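You operate a simulated robot arm through the tools that you are given. There is no shell and no other tool.

The job below is to be done with a simulated two-armed robot. You get a single attempt, and the scene is never put back.

TASK
The fridge has gone warm: shut it, stop the alarm and cool it fast at 4 C.
Fine: door shut first; dial on 4; fast cool on till the green lamp lights, then off.

The check looks at the end state, three seconds after you hand in, the way a careful person would. Anything else that was tipped, shoved, dropped, spilled or broken makes it a failure.

THE ROBOT
Two 7-joint arms with two-finger parallel grippers on one trunk that stands fixed in place. Base frame: the origin is at the foot of the trunk, x ahead of it, y to its left, z up. Lengths are in mm, angles in degrees, forces in N, time in s.
The left shoulder is at [70, 177, 1120], the right one opposite. With the tool pointing down near the work surface each hand reaches from about 100 to 700 mm from the base axis, measured 20 degrees to its own side. Payload 3.43 kg a hand.
The tool frame of a hand sits at the grasp point between the pads (the TCP): z along the fingers, y along the line on which they close. The tips reach 30 mm beyond it. The gripper opens to 94 mm. The fingers are 28 mm wide and 10 mm thick; the gripper's body (50 by 96 mm) begins 55 mm behind the TCP.
Orientation is that of the tool frame in the base frame, as [roll, pitch, yaw] about the fixed x, y, z axes, in that order (R = Rz(yaw) Ry(pitch) Rx(roll)). With the fingers straight down and closing along the base's y, the tool's x points along the base's -x, its y along +y and its z along -z.

THE INTERFACE
- The arms move only by the tool jog_arm. It takes "left_steps", "right_steps" or both (then of equal length, played together; a hand with none holds still); each is a list of rows, each a list of 7 numbers: the shift along the tool's x, y, z in mm, then the turn, a rotation vector about the tool's x, y, z in degrees, then the finger opening in mm, from 0 to 94. In form: [[tx, ty, tz, ax, ay, az, hand], ...]. A call has 1 to 20 rows; each row is the pose to reach, as a shift and turn from the pose commanded when the call began, along the tool's axes at that moment. Rows are played at 5 a second. More than 50 mm and 8.6 degrees between two rows, or a gripper value outside its range, and nothing of the call is played. Where a pose cannot be reached the arm comes as near as it can. A force on the tool above 40 N (or 10 N above the force at the start of the call, whichever is more), or a blocked arm, ends the call early, and 0.2 s more pass. Each finger travels about 153 mm/s and halts on what it meets, pressing with about 27 N; the grip force reading is that of the motor and also rises with nothing between the fingers. The clock runs only during rows and for 0.2 s after the last one: add rows that repeat a pose to give the fingers time. The reply holds the time, the measured pose of the TCP, the force on the tool along the base axes, the opening and the grip force, in the units named above and with some noise, with the torque about the TCP (base axes, N m) and any sound that the robot's microphone picked up.
- Cameras (640 x 400 px; columns grow to the right, rows downward): "scene" is now at [132.9, -19.6, 1427.6]; the picture's right is [-0.23, -0.97, 0.00], its down [-0.65, 0.15, -0.74] and it looks along [0.72, -0.17, -0.67] (base axes); focal length 362 px, centre (320, 200). "left" rides on the left gripper at [76, -14, -102] in its tool frame; the picture's right is [0.18, 0.98, 0.00], its down [-0.75, 0.14, -0.64] and it looks along [-0.63, 0.12, 0.77] (tool axes); focal length 243 px, centre (320, 200). "right" rides on the right gripper at [76, 14, -102] in its tool frame; the picture's right is [-0.18, 0.98, 0.00], its down [-0.75, -0.14, -0.64] and it looks along [-0.63, -0.12, 0.77] (tool axes); focal length 243 px, centre (320, 200). There is no depth. A picture from a camera that has moved, and an enlarged one, comes with that camera's place and axes in the base frame and with its lens.
- snapshot(camera): a new picture of that camera. The clock stands still meanwhile.
- raise_lower(by): slides the trunk up (or, below 0, down) by that many mm; the arms and the scene camera ride with it, the base frame stays. It gives what a move gives, with no picture.
- pan_tilt(pan, tilt): turns the head with the scene camera to pan (to the left, within 86 degrees either way) and tilt (down, from -29 to 69), counted from straight ahead of the robot. It gives what a move gives.
- zoom(camera, box): a new picture of the part [left, top, right, bottom] of that camera's present view, enlarged. The clock stands still meanwhile.
- job_done(): hands the job in; it is judged then, once.

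Nothing tells you positions but the pictures and the camera data. Unless the task says otherwise, let go and move clear before handing in.

The tools are called after ">>>" as name(argument=value, ...) on one line, values as JSON. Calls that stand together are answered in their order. jog_arm: Moves the arms, as the interface text tells. Its arguments: {"type":"object","properties":{"left_steps":{"type":"array"},"right_steps":{"type":"array"}},"required":[]} The other tools are called the same way: raise_lower (by) moves the trunk up or down; pan_tilt (pan, tilt) turns the head that bears the scene camera; snapshot (camera) takes a picture; zoom (camera, box) takes an enlarged picture of a part of a camera's view; job_done () hands the job in.

At the start:

```text
time_s: 0.0
left_eef_pos: [573.8, 128.8, 1116.7]
left_ee_rot: [180.0, 0.0, -180.0]
left_contact_force: [0.3, 0.8, 0.7]
left_moment: [0.01, -0.01, -0.01]
left_grip_width: 94.0
left_grip_force: 0.0
right_eef_pos: [502.5, -304.6, 1129.5]
right_ee_rot: [179.9, 0.1, -180.0]
right_contact_force: [0.2, 0.8, -0.5]
right_moment: [0.01, 0.0, -0.01]
right_grip_width: 93.7
right_grip_force: 0.0
trunk travel left (down, up): [-700.0, 140.0]
head pan, tilt (commanded): [-13.1, 42.0]
```

scene: 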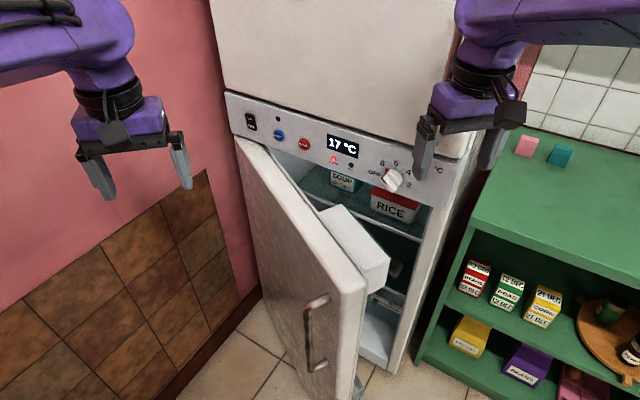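
right: 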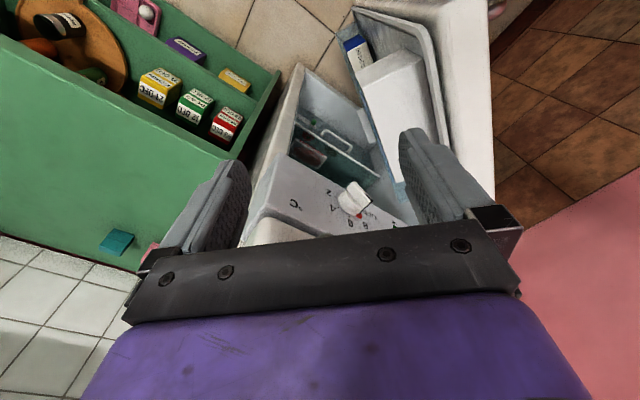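
left: 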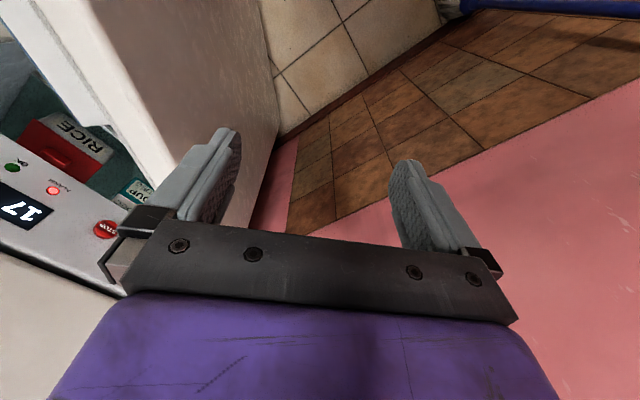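

I see an open fridge whose control panel carries a rocker switch, two buttons, a "17 °C" display, lamps and a dial. I'll zoom in on the panel and the door before moving anything.

>>> zoom(camera="scene", box=[220, 80, 350, 180])

>>> zoom(camera="scene", box=[320, 120, 470, 220])

>>> zoom(camera="scene", box=[230, 130, 480, 400])

>>> snapshot(camera="scene")

```text
4.00 times, centred on (285, 130) of scene
camera zoom: at [132.9, -19.6, 1427.6], right [-0.23, -0.97, 0.0], down [-0.65, 0.15, -0.74], along [0.72, -0.17, -0.67], focal length 1447 px, centre (460, 480)
```

zoom: 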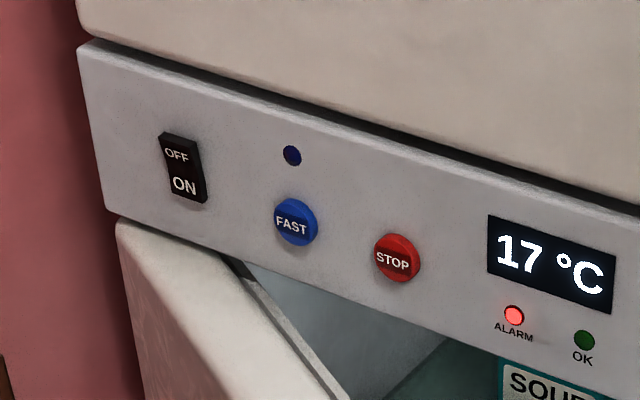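

```text
4.00 times, centred on (395, 170) of scene
camera zoom: at [132.9, -19.6, 1427.6], right [-0.23, -0.97, 0.0], down [-0.65, 0.15, -0.74], along [0.72, -0.17, -0.67], focal length 1447 px, centre (20, 320)
```

zoom: 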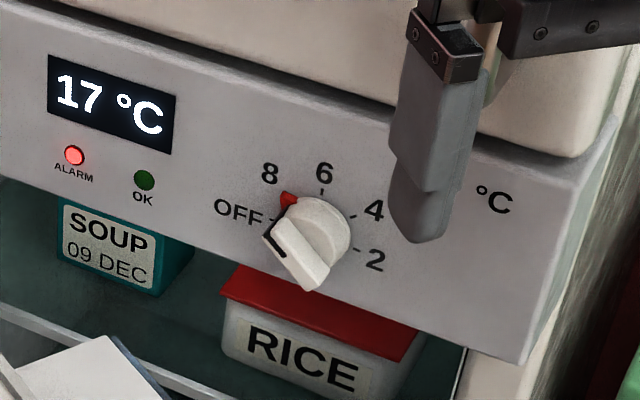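

```text
1.48 times, centred on (355, 265) of scene
camera zoom: at [132.9, -19.6, 1427.6], right [-0.23, -0.97, 0.0], down [-0.65, 0.15, -0.74], along [0.72, -0.17, -0.67], focal length 536 px, centre (268, 104)
```

zoom: 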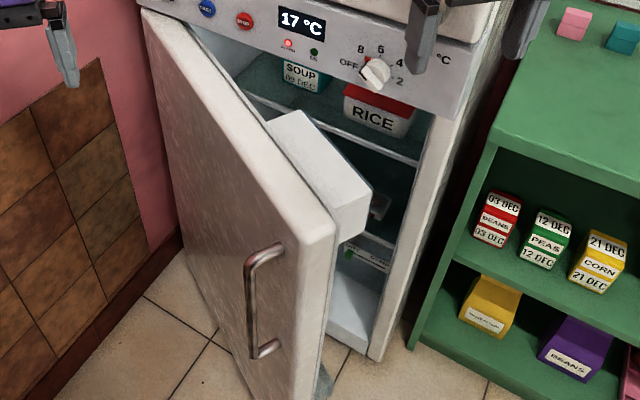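

```text
taken
camera scene: at [132.9, -19.6, 1427.6], right [-0.23, -0.97, 0.0], down [-0.65, 0.15, -0.74], along [0.72, -0.17, -0.67], focal length 362 px, centre (320, 200)
```

scene: 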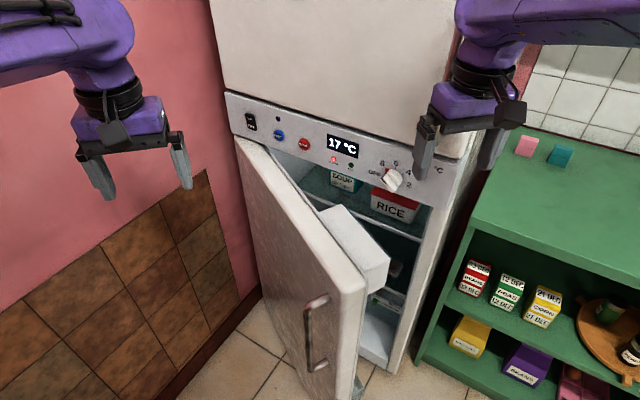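

The fridge front seems turned about 45° towards the left, with the dial near (646, -284, 976) and STOP near (803, -139, 980). I'll check the door interior from the wrist cameras for anything that would block it.

>>> zoom(camera="right", box=[230, 0, 510, 240])

>>> zoom(camera="left", box=[0, 0, 240, 240])

>>> zoom(camera="scene", box=[300, 170, 440, 400])

```text
1.67 times, centred on (370, 120) of right
camera zoom: at [425.3, -290.5, 1231.4], right [0.18, 0.98, 0.0], down [0.75, -0.14, 0.64], along [0.63, -0.12, -0.77], focal length 404 px, centre (237, 333)
```

zoom: 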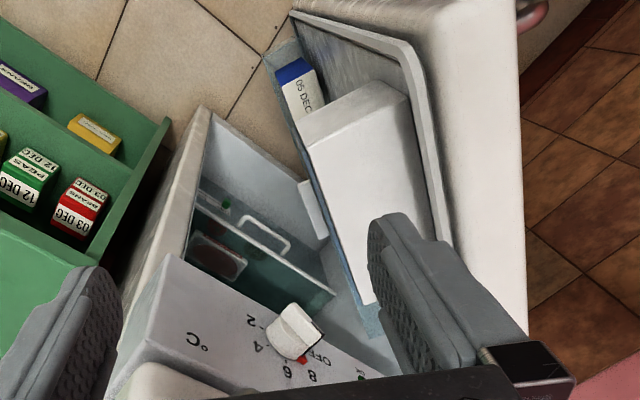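

```text
1.67 times, centred on (120, 120) of left
camera zoom: at [497.9, 114.2, 1219.5], right [-0.18, 0.98, 0.0], down [0.75, 0.14, 0.64], along [0.63, 0.12, -0.77], focal length 404 px, centre (653, 333)
```

zoom: 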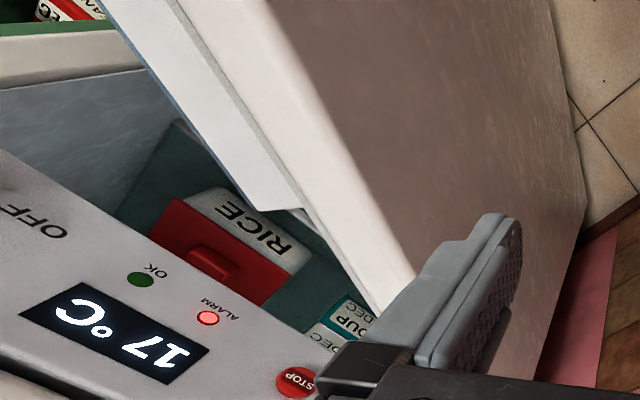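

```text
1.74 times, centred on (370, 285) of scene
camera zoom: at [132.9, -19.6, 1427.6], right [-0.23, -0.97, 0.0], down [-0.65, 0.15, -0.74], along [0.72, -0.17, -0.67], focal length 629 px, centre (233, 52)
```

zoom: 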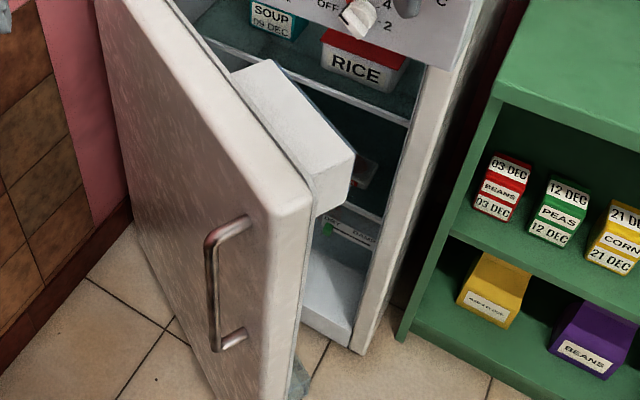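

The door is about 25° open and nearly edge-on to me, with its free edge near (467, -169). Before pushing it I'll move the right hand back and turn it, so its camera can look into the fridge for a drawer or item sticking out.

>>> jog_arm(right_steps=[[20, -2, 38, 0, 0, -7.5, 94], [41, -5, 77, 0, 0, -15, 94], [61, -7, 115, 0, 0, -22.5, 94], [81, -10, 153, 0, 0, -30, 94], [102, -12, 192, 0, 0, -37.5, 94], [122, -15, 230, 0, 0, -45, 94], [122, -15, 230, 0, 0, -45, 94]])

>>> snapshot(camera="right")

>>> snapshot(camera="scene")

```text
time_s: 1.6
left_eef_pos: [572.8, 128.0, 1117.5]
left_ee_rot: [-180.0, 0.1, -180.0]
left_contact_force: [0.2, 0.0, 0.9]
left_moment: [0.02, 0.02, -0.02]
left_grip_width: 93.8
left_grip_force: 0.1
right_eef_pos: [379.1, -319.4, 898.9]
right_ee_rot: [180.0, 0.0, -134.9]
right_contact_force: [0.9, -0.2, -0.1]
right_moment: [-0.02, -0.01, -0.01]
right_grip_width: 94.1
right_grip_force: 0.0
trunk travel left (down, up): [-700.0, 140.0]
head pan, tilt (commanded): [-13.1, 42.0]
```

```text
taken
camera right: at [314.6, -363.5, 1001.2], right [-0.57, 0.82, 0.0], down [0.63, 0.43, 0.64], along [0.53, 0.36, -0.77], focal length 243 px, centre (320, 200)
```

right: 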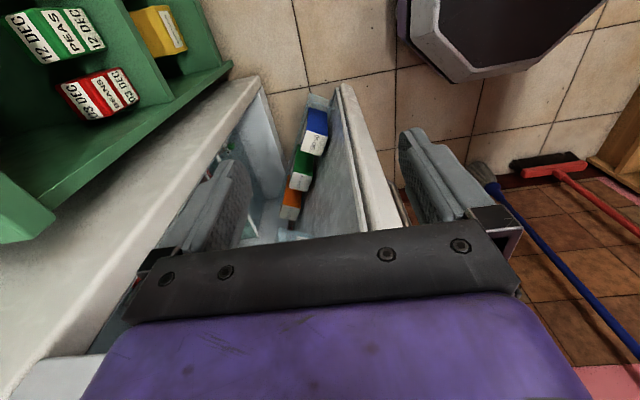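

```text
taken
camera scene: at [132.5, -19.3, 1427.6], right [-0.23, -0.97, 0.0], down [-0.65, 0.15, -0.74], along [0.72, -0.17, -0.67], focal length 362 px, centre (320, 200)
```

scene: 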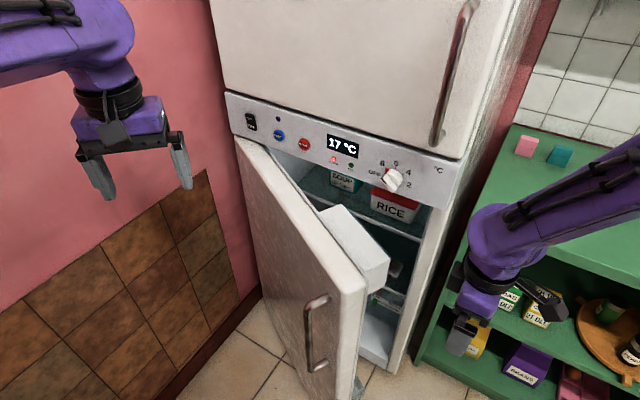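

The door shelf holds three cartons, and something light-coloured sits low in the opening. I'll zoom in to see whether it is a drawer sticking out.

>>> zoom(camera="right", box=[180, 60, 420, 250])

>>> zoom(camera="scene", box=[310, 170, 440, 290])

>>> zoom(camera="scene", box=[330, 260, 440, 400])

```text
2.11 times, centred on (300, 155) of right
camera zoom: at [314.6, -363.5, 1001.2], right [-0.57, 0.82, 0.0], down [0.63, 0.43, 0.64], along [0.53, 0.36, -0.77], focal length 511 px, centre (362, 295)
```

zoom: 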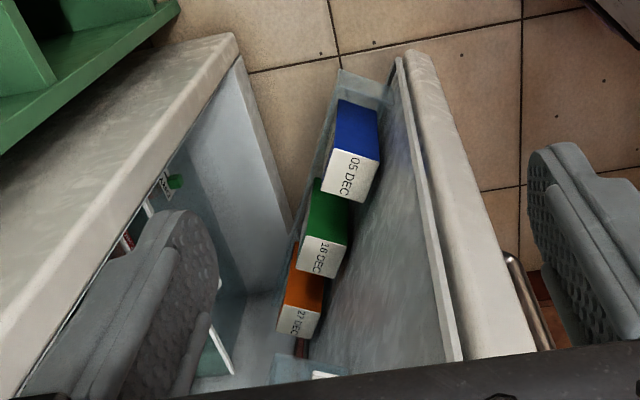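

```text
3.33 times, centred on (375, 230) of scene
camera zoom: at [132.5, -19.3, 1427.6], right [-0.23, -0.97, 0.0], down [-0.65, 0.15, -0.74], along [0.72, -0.17, -0.67], focal length 1206 px, centre (137, 100)
```

zoom: 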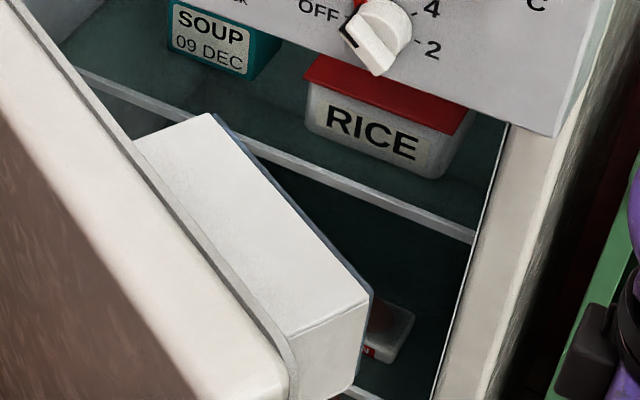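

```text
2.86 times, centred on (385, 330) of scene
camera zoom: at [132.5, -19.3, 1427.6], right [-0.23, -0.97, 0.0], down [-0.65, 0.15, -0.74], along [0.72, -0.17, -0.67], focal length 1034 px, centre (134, -171)
```

zoom: 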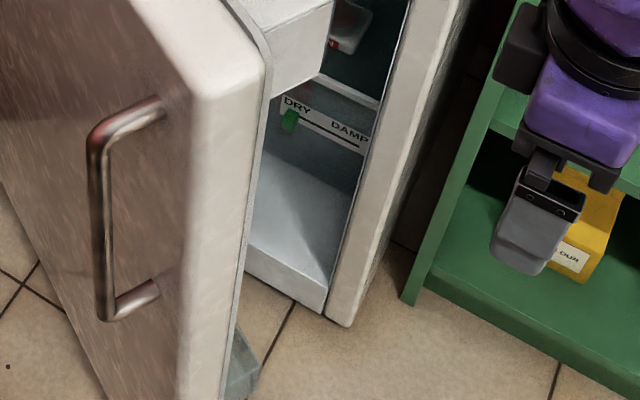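

Nothing appears to block the door: the white box belongs to the door's inside, and the food is set well back. Next I'll close the left gripper, turn it to point forward, and park the right hand further back.

>>> jog_arm(left_steps=[[5, 0, 0, 0, -7.5, 0, 60], [10, 0, 0, 0, -15, 0, 30], [15, 0, 0, 0, -22.5, 0, 0], [20, 0, 0, 0, -30, 0, 0], [25, 0, 0, 0, -37.5, 0, 0], [30, 0, 0, 0, -45, 0, 0], [35, 0, 0, 0, -52.5, 0, 0], [40, 0, 0, 0, -60, 0, 0], [45, 0, 0, 0, -67.5, 0, 0], [50, 0, 0, 0, -75, 0, 0], [55, 0, 0, 0, -82.5, 0, 0], [60, 0, 0, 0, -90, 0, 0]], right_steps=[[4, 7, -8, 0, 0, 0, 94], [8, 14, -16, 0, 0, 0, 94], [12, 21, -24, 0, 0, 0, 94], [16, 28, -32, 0, 0, 0, 94], [20, 35, -40, 0, 0, 0, 94], [25, 42, -50, 0, 0, 0, 94], [30, 49, -60, 0, 0, 0, 94], [35, 56, -70, 0, 0, 0, 94], [40, 63, -80, 0, 0, 0, 94], [45, 70, -90, 0, 0, 0, 94], [50, 77, -100, 0, 0, 0, 94], [50, 77, -100, 0, 0, 0, 94]])

>>> snapshot(camera="scene")

>>> snapshot(camera="right")

>>> snapshot(camera="left")

```text
time_s: 4.2
left_eef_pos: [513.5, 128.7, 1115.6]
left_ee_rot: [-42.9, 89.9, -43.0]
left_contact_force: [1.0, 0.5, -0.3]
left_moment: [-0.05, 0.02, -0.01]
left_grip_width: 0.2
left_grip_force: 26.8
right_eef_pos: [309.3, -324.0, 962.3]
right_ee_rot: [179.4, 0.7, -135.2]
right_contact_force: [0.2, 0.0, -0.3]
right_moment: [-0.02, -0.01, -0.02]
right_grip_width: 94.1
right_grip_force: 0.0
right hand out of reach, approached as far as the arm can: row 5, 8, 9, 10, 11, 12
trunk travel left (down, up): [-700.0, 140.0]
head pan, tilt (commanded): [-13.1, 42.0]
```

```text
taken
camera scene: at [133.9, -18.9, 1427.5], right [-0.23, -0.97, 0.0], down [-0.65, 0.15, -0.74], along [0.72, -0.17, -0.67], focal length 362 px, centre (320, 200)
```

scene: 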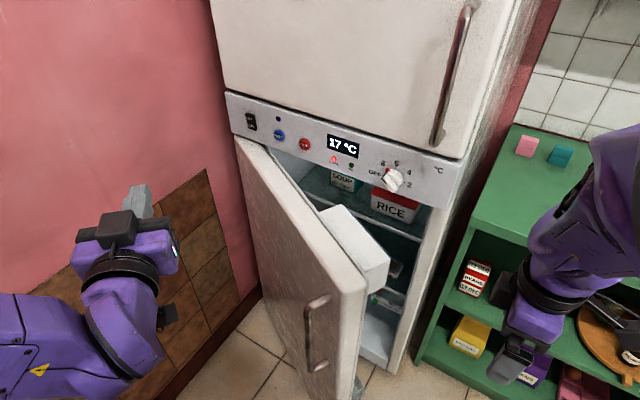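

```text
taken
camera right: at [244.2, -371.3, 1064.4], right [-0.56, 0.83, 0.01], down [0.63, 0.42, 0.65], along [0.53, 0.38, -0.76], focal length 243 px, centre (320, 200)
```

right: 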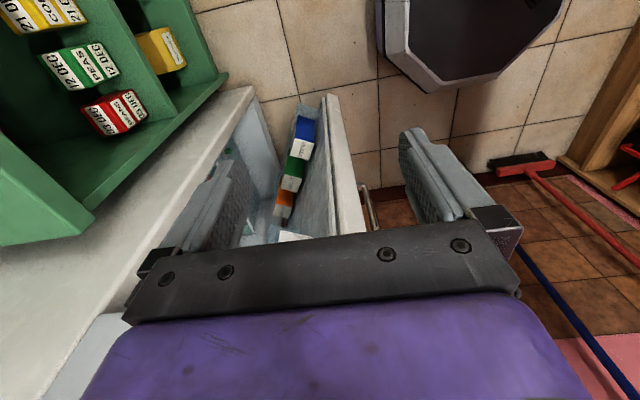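

```text
taken
camera left: at [412.3, 114.5, 1039.8], right [0.0, 0.98, -0.19], down [-0.64, 0.14, 0.75], along [0.77, 0.12, 0.63], focal length 243 px, centre (320, 200)
```

left: 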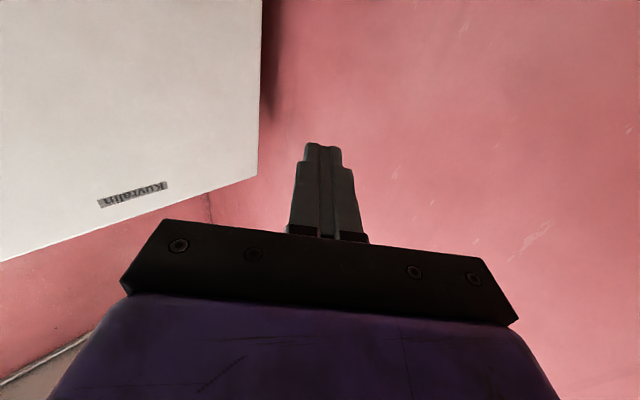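

The left hand now points forward with its fingers closed. I'll turn it towards the door and bring it down to about z 870, above the handle and roughly 60 mm off the door's outer face.

>>> jog_arm(left_steps=[[24, -18, 0, 5.7, 0, 0, 0], [49, -37, 0, 11.4, 0, 0, 0], [73, -55, 0, 17.1, 0, 0, 0], [98, -74, 0, 22.8, 0, 0, 0], [122, -92, 0, 28.5, 0, 0, 0], [147, -111, 0, 34.2, 0, 0, 0], [171, -129, 0, 39.9, 0, 0, 0], [196, -148, 0, 45.6, 0, 0, 0], [220, -167, 0, 51.3, 0, 0, 0], [245, -186, 0, 57, 0, 0, 0], [245, -186, 0, 57, 0, 0, 0]])

>>> snapshot(camera="scene")

>>> snapshot(camera="left")

```text
time_s: 6.6
left_eef_pos: [378.2, -174.6, 941.1]
left_ee_rot: [140.2, 86.5, 89.8]
left_contact_force: [0.1, 0.3, 0.9]
left_moment: [0.01, -0.02, 0.01]
left_grip_width: 0.0
left_grip_force: 27.1
left hand out of reach, approached as far as the arm can: row 5, 6, 7, 8, 9, 10, 11
right_eef_pos: [307.7, -325.7, 962.8]
right_ee_rot: [179.4, 0.7, -135.2]
right_contact_force: [-0.3, 0.4, 0.3]
right_moment: [0.01, 0.0, 0.02]
right_grip_width: 93.9
right_grip_force: 0.0
trunk travel left (down, up): [-700.0, 140.0]
head pan, tilt (commanded): [-13.1, 42.0]
```

```text
taken
camera scene: at [132.9, -19.2, 1427.6], right [-0.23, -0.97, 0.0], down [-0.65, 0.15, -0.74], along [0.72, -0.17, -0.67], focal length 362 px, centre (320, 200)
```

scene: 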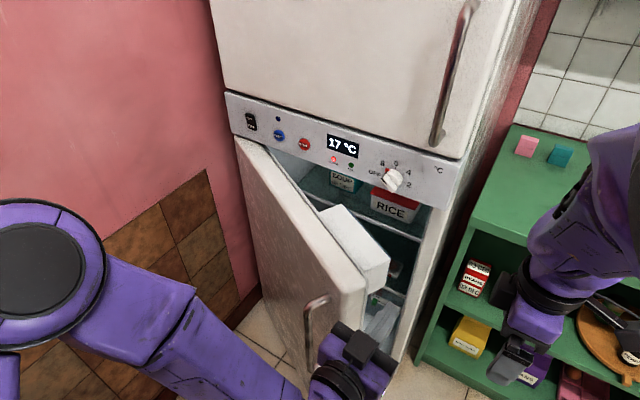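

```text
taken
camera left: at [304.4, -99.7, 869.0], right [0.76, 0.64, -0.14], down [-0.3, 0.54, 0.79], along [0.58, -0.55, 0.6], focal length 243 px, centre (320, 200)
```

left: 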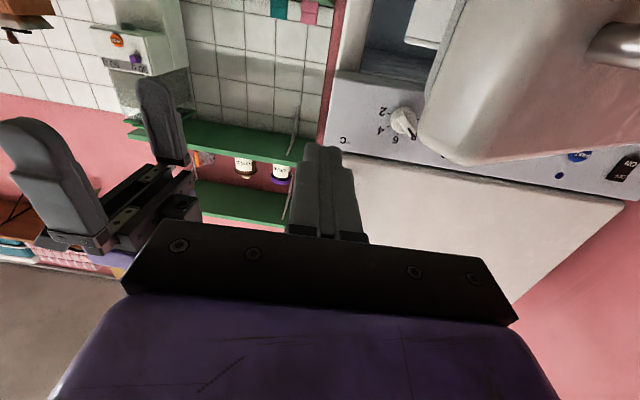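

The left arm couldn't reach that pose and stopped near (378, -175, 941), clear of the door but close to the right hand. I'll send a zero move to check where its commanded pose now stands.

>>> jog_arm(left_steps=[[0, 0, 0, 0, 0, 0, 0]])

```text
time_s: 7.0
left_eef_pos: [378.6, -176.1, 940.4]
left_ee_rot: [140.1, 86.4, 89.7]
left_contact_force: [-0.3, 0.3, 0.2]
left_moment: [0.0, -0.03, -0.01]
left_grip_width: 0.0
left_grip_force: 27.3
right_eef_pos: [307.2, -325.7, 962.4]
right_ee_rot: [179.2, 0.8, -135.1]
right_contact_force: [0.1, 0.0, 0.0]
right_moment: [0.01, -0.01, -0.01]
right_grip_width: 94.0
right_grip_force: 0.0
trunk travel left (down, up): [-700.0, 140.0]
head pan, tilt (commanded): [-13.1, 42.0]
```

The commanded pose has reset to where the arm actually is. I'll back the left hand off to the left and upwards, and pitch it 45° down, which should reach the door more easily.

>>> jog_arm(left_steps=[[-14, 24, -18, 0, 5.6, 0, 0], [-28, 48, -37, 0, 11.2, 0, 0], [-41, 71, -55, 0, 16.9, 0, 0], [-55, 95, -74, 0, 22.5, 0, 0], [-69, 119, -92, 0, 28.1, 0, 0], [-83, 143, -111, 0, 33.8, 0, 0], [-96, 166, -129, 0, 39.4, 0, 0], [-110, 190, -148, 0, 45, 0, 0], [-110, 190, -148, 0, 45, 0, 0]])

>>> snapshot(camera="scene")

```text
time_s: 9.0
left_eef_pos: [433.3, 54.3, 1065.6]
left_ee_rot: [176.9, 42.3, 127.5]
left_contact_force: [-0.5, -0.3, -0.1]
left_moment: [-0.02, -0.01, -0.01]
left_grip_width: 0.0
left_grip_force: 27.0
left hand out of reach, approached as far as the arm can: row 3
right_eef_pos: [307.3, -326.0, 961.2]
right_ee_rot: [179.2, 0.8, -135.2]
right_contact_force: [0.4, -0.8, 0.8]
right_moment: [0.0, -0.06, -0.02]
right_grip_width: 94.2
right_grip_force: 0.1
trunk travel left (down, up): [-700.0, 140.0]
head pan, tilt (commanded): [-13.1, 42.0]
```

```text
taken
camera scene: at [133.1, -19.6, 1427.6], right [-0.23, -0.97, 0.0], down [-0.65, 0.15, -0.74], along [0.72, -0.17, -0.67], focal length 362 px, centre (320, 200)
```

scene: 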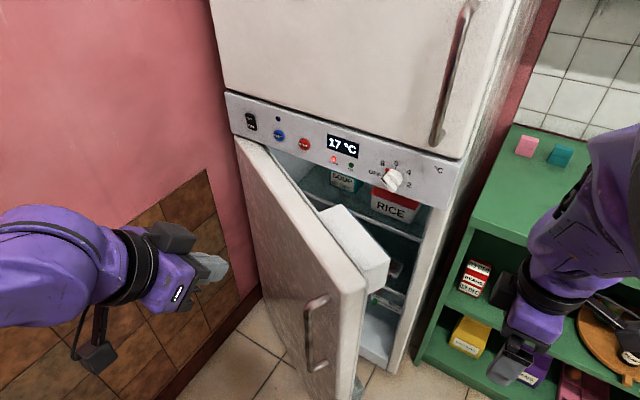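

The left hand is now pitched 48° down and aimed at the door. I'll bring the fingertips to about 60 mm in front of the door face near its free edge, above the handle.

>>> jog_arm(left_steps=[[1.5, -3.5, 38, 0, 0, 0, 0], [3, -7, 75, 0, 0, 0, 0], [4.5, -10.5, 113, 0, 0, 0, 0], [6, -14, 151, 0, 0, 0, 0], [7.5, -17.5, 188, 0, 0, 0, 0], [9, -21, 226, 0, 0, 0, 0], [9, -21, 226, 0, 0, 0, 0]])

>>> snapshot(camera="scene")

>>> snapshot(camera="right")

```text
time_s: 10.6
left_eef_pos: [513.3, -66.1, 890.2]
left_ee_rot: [176.9, 42.2, 127.5]
left_contact_force: [-0.1, 0.7, -0.7]
left_moment: [0.02, 0.02, -0.03]
left_grip_width: 0.0
left_grip_force: 26.7
right_eef_pos: [307.5, -325.1, 962.6]
right_ee_rot: [179.4, 0.7, -135.2]
right_contact_force: [-0.7, 0.5, -0.2]
right_moment: [-0.03, -0.04, -0.03]
right_grip_width: 94.1
right_grip_force: 0.0
trunk travel left (down, up): [-700.0, 140.0]
head pan, tilt (commanded): [-13.1, 42.0]
```

```text
taken
camera scene: at [131.9, -19.2, 1427.7], right [-0.23, -0.97, 0.0], down [-0.65, 0.15, -0.74], along [0.72, -0.17, -0.67], focal length 362 px, centre (320, 200)
```

scene: 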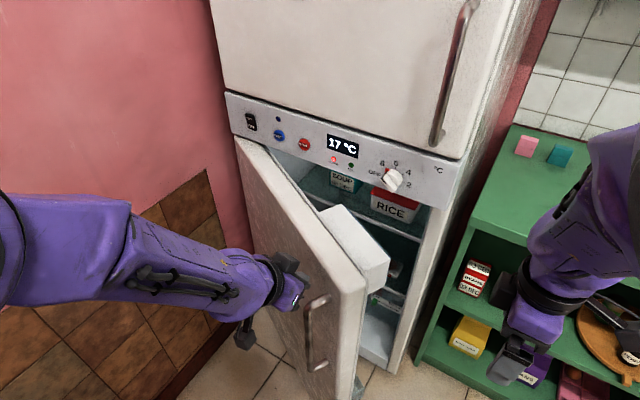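

```text
taken
camera right: at [242.5, -371.6, 1063.9], right [-0.56, 0.83, 0.01], down [0.63, 0.42, 0.65], along [0.53, 0.37, -0.76], focal length 243 px, centre (320, 200)
```

right: 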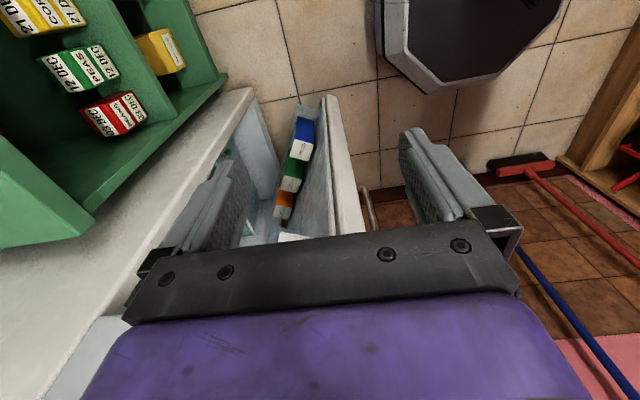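

The fingers should be just in front of the door. I'll check the hand and handle up close before touching anything.

>>> zoom(camera="scene", box=[230, 220, 390, 340])

>>> snapshot(camera="left")

```text
3.33 times, centred on (310, 280) of scene
camera zoom: at [131.9, -19.2, 1427.7], right [-0.23, -0.97, 0.0], down [-0.65, 0.15, -0.74], along [0.72, -0.17, -0.67], focal length 1206 px, centre (353, -67)
```

zoom: 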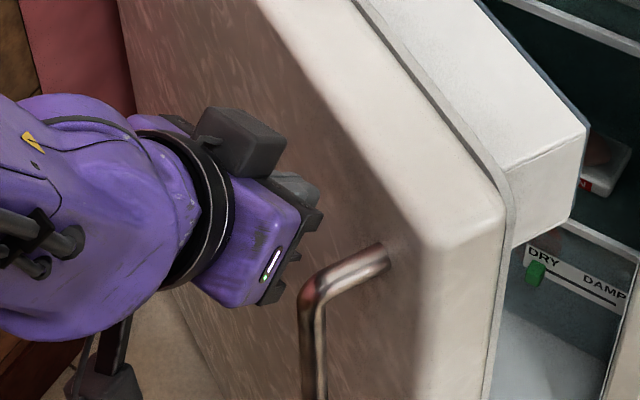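

```text
taken
camera left: at [422.5, 21.6, 914.5], right [0.67, 0.73, -0.08], down [0.16, -0.03, 0.99], along [0.72, -0.68, -0.14], focal length 243 px, centre (320, 200)
```

left: 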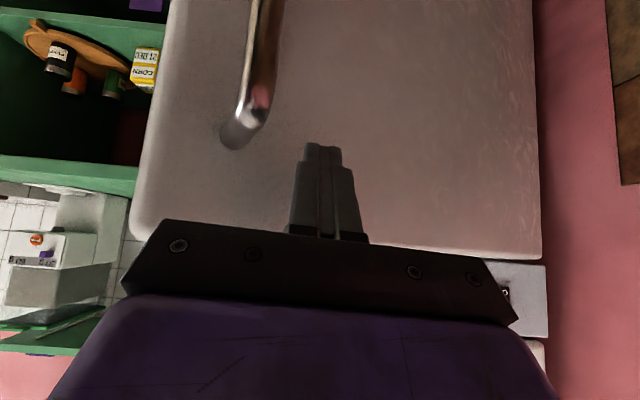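

The fingertips are above and inside of the handle, so I can push. I'll move along an arc about the hinge, slowly so the cartons in the door don't tip.

>>> jog_arm(left_steps=[[-8.5, -5, 7.5, 0, 0, 0, 0], [-17, -10, 15, 0, 0, 0, 0], [-22.5, -13, 20, 0, 0, 0, 0], [-28, -16, 25, 0, 0, 0, 0], [-33.5, -19, 29.8, 0, 0, 0, 0], [-39, -22, 34.6, 0, 0, 0, 0], [-45, -24.4, 39.6, 0, 0, 0, 0], [-50.5, -26.7, 44.6, 0, 0, 0, 0], [-56, -29, 49.6, 0, 0, 0, 0], [-61.8, -31.4, 54.6, 0, 0, 0, 0], [-67.5, -33.3, 59.8, 0, 0, 0, 0], [-73.3, -35.2, 65, 0, 0, 0, 0]])

>>> snapshot(camera="scene")

>>> snapshot(camera="right")

```text
time_s: 13.2
left_eef_pos: [553.7, -152.2, 896.4]
left_ee_rot: [178.6, 43.0, 129.5]
left_contact_force: [0.2, -0.2, 0.1]
left_moment: [-0.01, -0.03, -0.01]
left_grip_width: 0.0
left_grip_force: 27.4
left hand out of reach, approached as far as the arm can: row 12
right_eef_pos: [308.2, -326.9, 962.2]
right_ee_rot: [179.3, 0.7, -135.2]
right_contact_force: [-0.4, -0.1, -0.3]
right_moment: [0.02, -0.03, -0.01]
right_grip_width: 94.0
right_grip_force: 0.1
trunk travel left (down, up): [-700.0, 140.0]
head pan, tilt (commanded): [-13.1, 42.0]
```

```text
taken
camera scene: at [132.8, -19.7, 1427.6], right [-0.23, -0.97, 0.0], down [-0.65, 0.15, -0.74], along [0.72, -0.17, -0.67], focal length 362 px, centre (320, 200)
```

scene: 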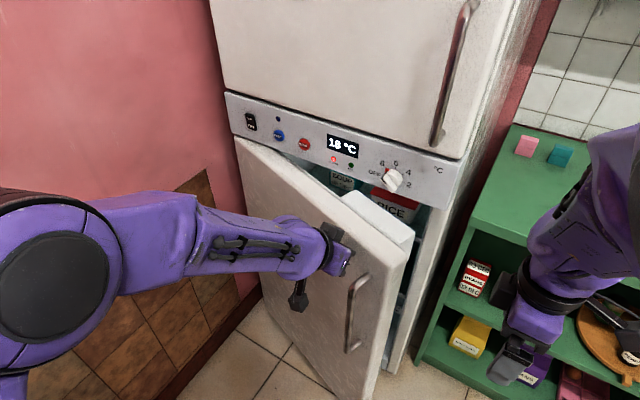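

```text
taken
camera right: at [243.2, -371.9, 1063.6], right [-0.56, 0.83, 0.02], down [0.63, 0.42, 0.65], along [0.53, 0.38, -0.76], focal length 243 px, centre (320, 200)
```

right: 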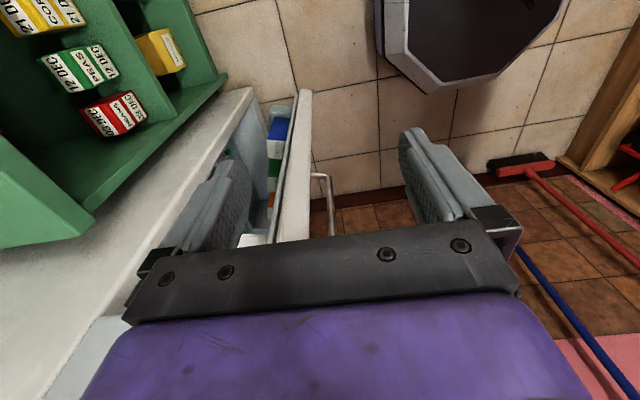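

The door swung in part way and moves freely, but the left arm is at its limit. I'll pull the left hand back and bring the right hand round to finish the push from in front.

>>> jog_arm(left_steps=[[5, 8, -29, 0, 0, 0, 0], [10, 16, -58, 0, 0, 0, 0], [15, 23, -87, 0, 0, 0, 0], [20, 31, -116, 0, 0, 0, 0], [25, 39, -144, 0, 0, 0, 0], [31, 47, -173, 0, 0, 0, 0], [36, 55, -202, 0, 0, 0, 0], [41, 63, -231, 0, 0, 0, 0], [46, 70, -260, 0, 0, 0, 0], [46, 70, -260, 0, 0, 0, 0]], right_steps=[[0, 0, -30, 0, 0, 7.8, 60], [-10, -5, -60, 0, 0, 15.6, 30], [-25, -13, -88, 0, 0, 23.4, 0], [-40, -20, -88, 0, 0, 31.1, 0], [-55, -28, -88, 0, 0, 38.9, 0], [-72, -36, -88, 0, 0, 46.7, 0], [-92, -46, -88, 0, 0, 54.4, 0], [-112, -57, -88, 0, 0, 62.2, 0], [-133, -68, -88, 0, 0, 70, 0], [-133, -68, -88, 0, 0, 70, 0]])

>>> snapshot(camera="scene")

```text
time_s: 15.4
left_eef_pos: [464.1, 36.6, 1054.7]
left_ee_rot: [176.8, 42.1, 127.5]
left_contact_force: [-0.3, -0.6, -0.6]
left_moment: [0.02, 0.0, 0.0]
left_grip_width: 0.0
left_grip_force: 26.7
right_eef_pos: [450.7, -280.9, 1051.6]
right_ee_rot: [-180.0, 0.0, 155.0]
right_contact_force: [1.1, -0.1, 0.2]
right_moment: [-0.01, 0.02, 0.0]
right_grip_width: 0.1
right_grip_force: 27.2
right hand out of reach, approached as far as the arm can: row 1, 2, 3, 4, 5, 6
trunk travel left (down, up): [-700.0, 140.0]
head pan, tilt (commanded): [-13.1, 42.0]
```

```text
taken
camera scene: at [132.7, -20.4, 1427.6], right [-0.23, -0.97, 0.0], down [-0.65, 0.15, -0.74], along [0.72, -0.17, -0.67], focal length 362 px, centre (320, 200)
```

scene: 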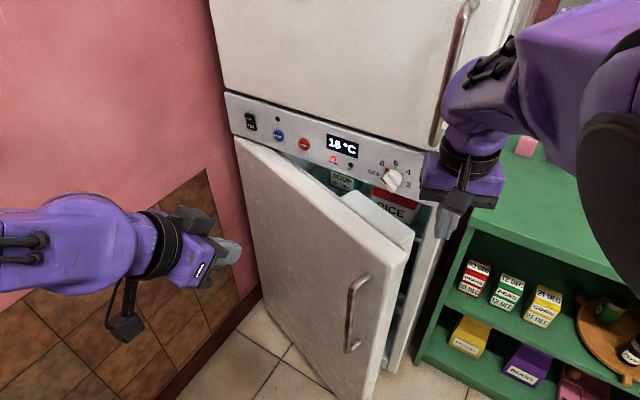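

The door is still about 11° open, with its free corner near (522, -270). I'll tilt the right hand, bring it down on the outer side of the door near the free edge, and move the left hand further away.

>>> jog_arm(left_steps=[[6, 11, -12, 0, 0, 0, 0], [13, 22, -24, 0, 0, 0, 0], [19, 32, -36, 0, 0, 0, 0], [26, 43, -48, 0, 0, 0, 0], [32, 54, -60, 0, 0, 0, 0], [38, 65, -72, 0, 0, 0, 0], [38, 65, -72, 0, 0, 0, 0], [38, 65, -72, 0, 0, 0, 0], [38, 65, -72, 0, 0, 0, 0], [38, 65, -72, 0, 0, 0, 0], [38, 65, -72, 0, 0, 0, 0], [38, 65, -72, 0, 0, 0, 0]], right_steps=[[4.7, 17.9, 0, 0, -7.5, 0, 0], [9.3, 35.7, 0, 0, -15, 0, 0], [14, 53.6, 0, 0, -22.5, 0, 0], [18.7, 71.5, 0, 0, -30, 0, 0], [23.3, 89.3, 0, 0, -37.5, 0, 0], [28, 107, 0, 0, -45, 0, 0], [23, 110, 32, 0, -45, 0, 0], [17, 112, 64, 0, -45, 0, 0], [12, 115, 96, 0, -45, 0, 0], [6, 117, 128, 0, -45, 0, 0], [1, 120, 160, 0, -45, 0, 0], [1, 120, 160, 0, -45, 0, 0]])

>>> snapshot(camera="scene")

>>> snapshot(camera="right")

```text
time_s: 18.0
left_eef_pos: [464.3, 138.4, 1086.0]
left_ee_rot: [176.9, 42.2, 127.6]
left_contact_force: [0.2, 0.9, 0.0]
left_moment: [0.02, -0.01, -0.01]
left_grip_width: 0.0
left_grip_force: 27.2
right_eef_pos: [505.2, -172.0, 901.4]
right_ee_rot: [176.1, 44.7, 151.0]
right_contact_force: [0.2, 0.2, -0.3]
right_moment: [0.01, -0.02, -0.01]
right_grip_width: 0.0
right_grip_force: 26.8
right hand out of reach, approached as far as the arm can: row 2, 3, 4, 5, 6, 7, 8
trunk travel left (down, up): [-700.0, 140.0]
head pan, tilt (commanded): [-13.1, 42.0]
```

```text
taken
camera scene: at [132.1, -19.0, 1427.7], right [-0.23, -0.97, 0.0], down [-0.65, 0.15, -0.74], along [0.72, -0.17, -0.67], focal length 362 px, centre (320, 200)
```

scene: 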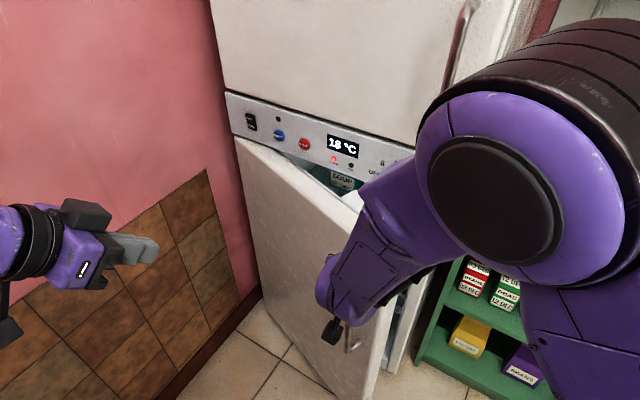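

```text
taken
camera right: at [397.8, -104.2, 920.6], right [0.55, 0.82, 0.18], down [-0.01, -0.2, 0.98], along [0.84, -0.54, -0.11], focal length 243 px, centre (320, 200)
```

right: 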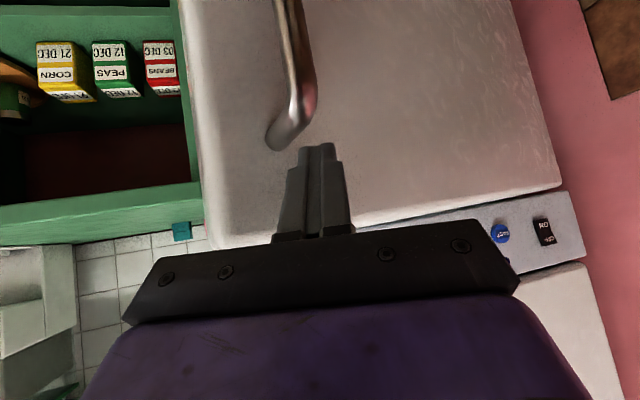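

The right fingertips are about 58 mm in front of the door, above the handle and close to the free edge. I'll push slowly along the closing arc with the right hand.

>>> jog_arm(right_steps=[[-9.5, -9.7, 8.8, 0, 0, 0, 0], [-19, -19.3, 17.5, 0, 0, 0, 0], [-29.3, -28.8, 27.2, 0, 0, 0, 0], [-34.5, -33.5, 32, 0, 0, 0, 0], [-39.7, -38.2, 36.8, 0, 0, 0, 0], [-45, -42.5, 41.8, 0, 0, 0, 0], [-50.5, -46.7, 46.9, 0, 0, 0, 0], [-56, -51, 52, 0, 0, 0, 0], [-61.2, -55.1, 57, 0, 0, 0, 0], [-65.4, -58, 61, 0, 0, 0, 0], [-69.6, -60.7, 65, 0, 0, 0, 0], [-73.7, -63.5, 69, 0, 0, 0, 0], [-77.9, -66.3, 72.8, 0, 0, 0, 0], [-81, -68, 75.5, 0, 0, 0, 0]])

>>> snapshot(camera="scene")

>>> snapshot(camera="right")

```text
time_s: 21.0
left_eef_pos: [465.2, 138.0, 1085.5]
left_ee_rot: [176.9, 42.1, 127.4]
left_contact_force: [0.1, -0.6, 1.5]
left_moment: [0.0, -0.01, -0.01]
left_grip_width: 0.2
left_grip_force: 27.0
right_eef_pos: [572.8, -281.2, 894.1]
right_ee_rot: [180.0, 44.9, 155.1]
right_contact_force: [0.0, 0.1, 0.0]
right_moment: [0.01, -0.04, 0.03]
right_grip_width: 0.2
right_grip_force: 27.1
trunk travel left (down, up): [-700.0, 140.0]
head pan, tilt (commanded): [-13.1, 42.0]
```

```text
taken
camera scene: at [132.9, -19.6, 1427.6], right [-0.23, -0.97, 0.0], down [-0.65, 0.15, -0.74], along [0.72, -0.17, -0.67], focal length 362 px, centre (320, 200)
```

scene: 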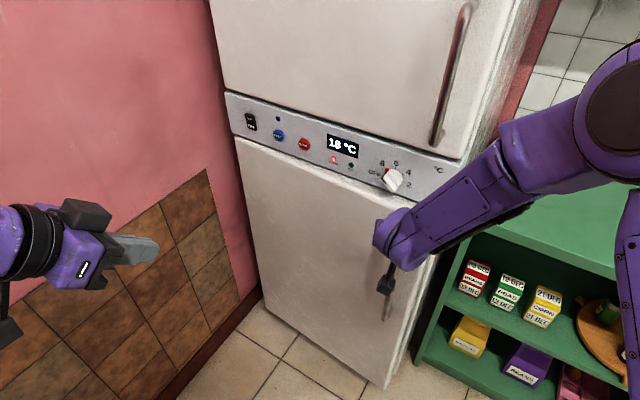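

```text
taken
camera right: at [463.6, -214.8, 913.0], right [0.53, 0.84, 0.13], down [0.01, -0.16, 0.99], along [0.85, -0.52, -0.1], focal length 243 px, centre (320, 200)
```

right: 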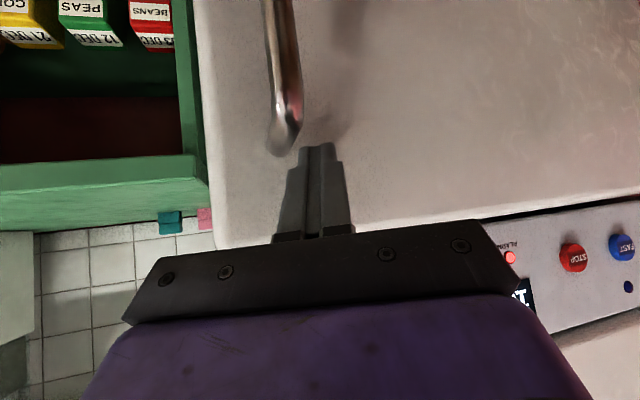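

The door looks nearly shut. I'll zoom in on the panel edge to see whether a gap remains.

>>> zoom(camera="scene", box=[220, 90, 380, 210])

>>> zoom(camera="scene", box=[350, 180, 450, 400])

>>> zoom(camera="right", box=[480, 170, 640, 300])

```text
3.33 times, centred on (300, 150) of scene
camera zoom: at [132.9, -19.6, 1427.6], right [-0.23, -0.97, 0.0], down [-0.65, 0.15, -0.74], along [0.72, -0.17, -0.67], focal length 1206 px, centre (387, 367)
```

zoom: 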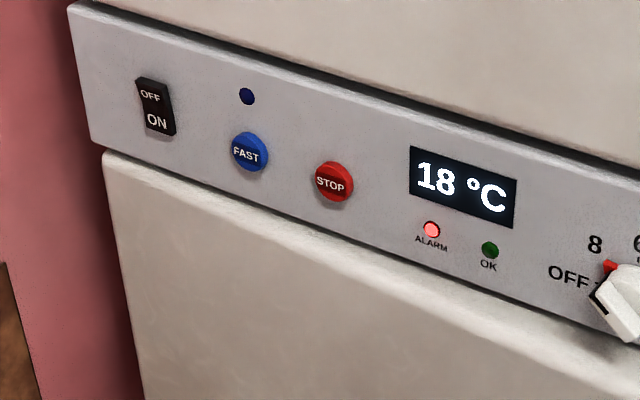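

```text
1.82 times, centred on (400, 290) of scene
camera zoom: at [132.9, -19.6, 1427.6], right [-0.23, -0.97, 0.0], down [-0.65, 0.15, -0.74], along [0.72, -0.17, -0.67], focal length 658 px, centre (174, 36)
```

zoom: 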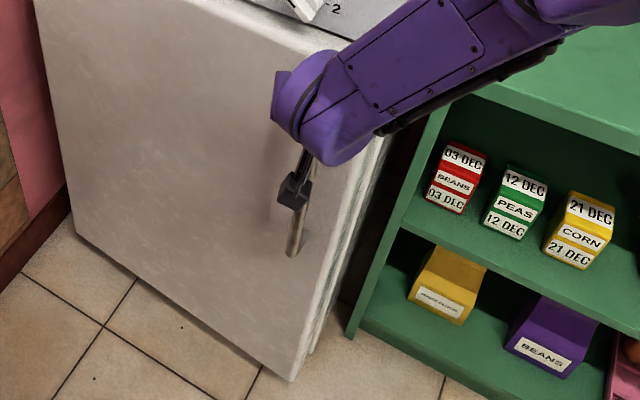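

```text
3.08 times, centred on (560, 235) of right
camera zoom: at [463.6, -214.8, 913.0], right [0.53, 0.84, 0.13], down [0.01, -0.16, 0.99], along [0.85, -0.52, -0.1], focal length 746 px, centre (-418, 92)
```

zoom: 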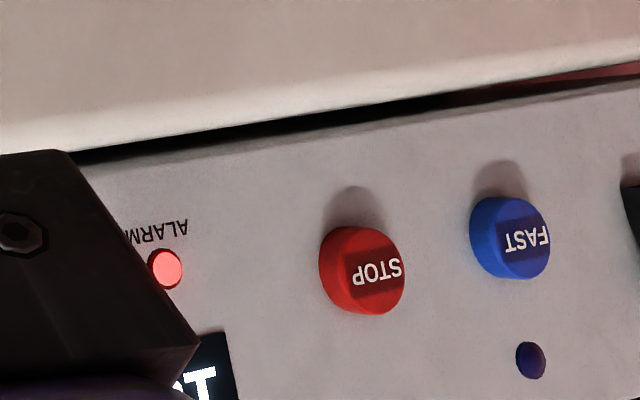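

The door still seems to stand a little proud of the frame at the handle side. I'll keep pushing in 3 mm steps, letting the force limit stop me when it seats.

>>> jog_arm(right_steps=[[-1.9, -1.2, 1.9, 0, 0, 0, 0], [-3.9, -2.4, 3.9, 0, 0, 0, 0], [-5.8, -3.6, 5.8, 0, 0, 0, 0], [-7.8, -4.8, 7.7, 0, 0, 0, 0], [-9.7, -6.0, 9.7, 0, 0, 0, 0], [-11.6, -7.2, 11.6, 0, 0, 0, 0], [-13.6, -8.4, 13.5, 0, 0, 0, 0], [-15.5, -9.6, 15.5, 0, 0, 0, 0]])

>>> zoom(camera="scene", box=[220, 90, 380, 210])

>>> zoom(camera="scene", box=[350, 180, 450, 400])

```text
time_s: 22.8
left_eef_pos: [465.9, 137.8, 1085.3]
left_ee_rot: [176.9, 42.3, 127.5]
left_contact_force: [-0.2, -0.1, -0.6]
left_moment: [0.01, 0.03, -0.01]
left_grip_width: 0.0
left_grip_force: 26.8
right_eef_pos: [587.3, -299.4, 895.7]
right_ee_rot: [-180.0, 45.0, 155.0]
right_contact_force: [0.4, -0.5, -0.2]
right_moment: [0.0, -0.03, -0.03]
right_grip_width: 0.0
right_grip_force: 26.8
trunk travel left (down, up): [-700.0, 140.0]
head pan, tilt (commanded): [-13.1, 42.0]
```

```text
3.33 times, centred on (300, 150) of scene
camera zoom: at [132.9, -19.6, 1427.6], right [-0.23, -0.97, 0.0], down [-0.65, 0.15, -0.74], along [0.72, -0.17, -0.67], focal length 1206 px, centre (387, 367)
```

zoom: 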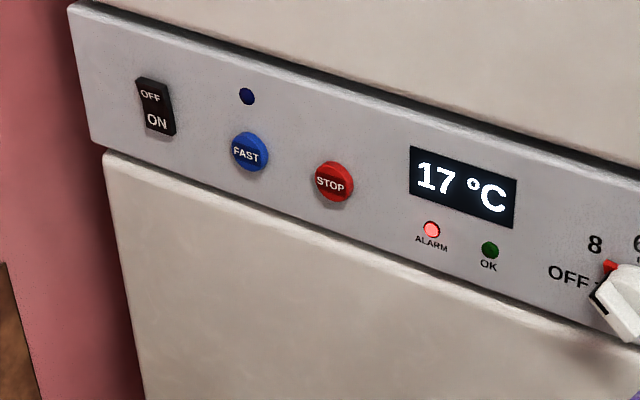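

```text
1.82 times, centred on (400, 290) of scene
camera zoom: at [132.9, -19.6, 1427.6], right [-0.23, -0.97, 0.0], down [-0.65, 0.15, -0.74], along [0.72, -0.17, -0.67], focal length 658 px, centre (174, 36)
```

zoom: 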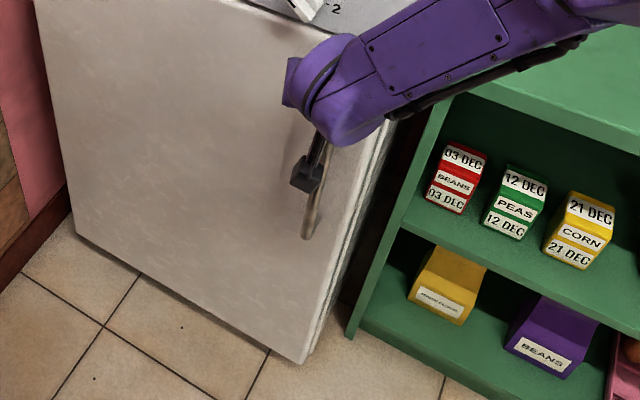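

The door moved further in and the reading fell to 17. I'll push on gently until I feel it seated.

>>> jog_arm(right_steps=[[-1.9, -1.2, 1.9, 0, 0, 0, 0], [-3.9, -2.4, 3.9, 0, 0, 0, 0], [-5.8, -3.6, 5.8, 0, 0, 0, 0], [-7.8, -4.8, 7.7, 0, 0, 0, 0], [-9.7, -6.0, 9.7, 0, 0, 0, 0], [-11.6, -7.2, 11.6, 0, 0, 0, 0], [-13.6, -8.4, 13.5, 0, 0, 0, 0], [-15.5, -9.6, 15.5, 0, 0, 0, 0]])

>>> zoom(camera="scene", box=[220, 90, 380, 210])

>>> zoom(camera="scene", box=[350, 180, 450, 400])

```text
time_s: 24.5
left_eef_pos: [461.6, 140.3, 1089.3]
left_ee_rot: [176.7, 42.5, 127.3]
left_contact_force: [0.8, -0.5, -0.7]
left_moment: [0.03, -0.01, 0.01]
left_grip_width: 0.3
left_grip_force: 27.4
right_eef_pos: [596.2, -307.3, 895.5]
right_ee_rot: [179.4, 44.4, 155.0]
right_contact_force: [-14.6, 14.5, 12.5]
right_moment: [-0.07, -0.09, 0.04]
right_grip_width: 0.0
right_grip_force: 26.9
trunk travel left (down, up): [-700.0, 140.0]
head pan, tilt (commanded): [-13.1, 42.0]
stopped in row 8 (right hand): the force on the tool passed its limit at 43 N (the readings are from after the stop); the commanded pose is now the measured one
```

```text
3.33 times, centred on (300, 150) of scene
camera zoom: at [127.1, -16.5, 1428.6], right [-0.23, -0.97, 0.0], down [-0.65, 0.15, -0.75], along [0.73, -0.17, -0.67], focal length 1206 px, centre (387, 367)
```

zoom: 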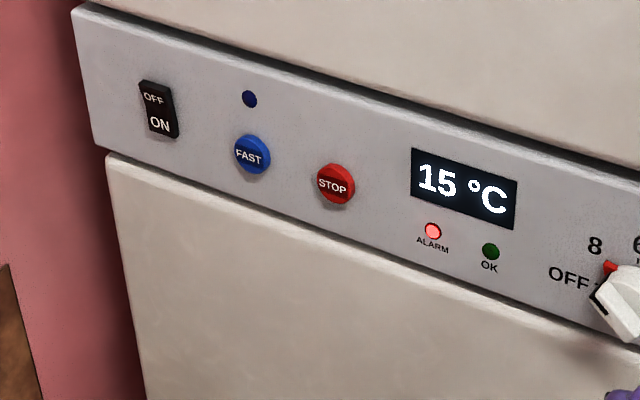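

```text
1.82 times, centred on (400, 290) of scene
camera zoom: at [127.1, -16.5, 1428.6], right [-0.23, -0.97, 0.0], down [-0.65, 0.15, -0.75], along [0.73, -0.17, -0.67], focal length 658 px, centre (174, 36)
```

zoom: 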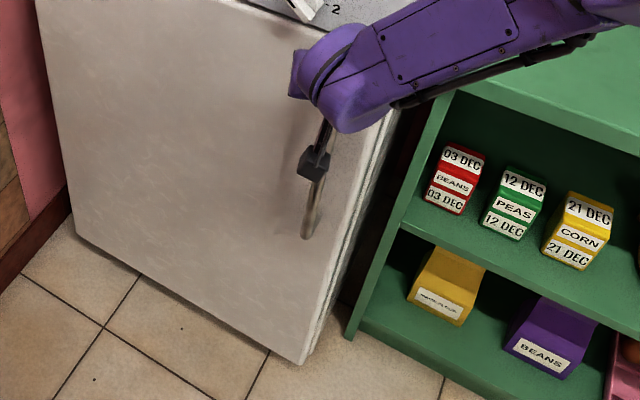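

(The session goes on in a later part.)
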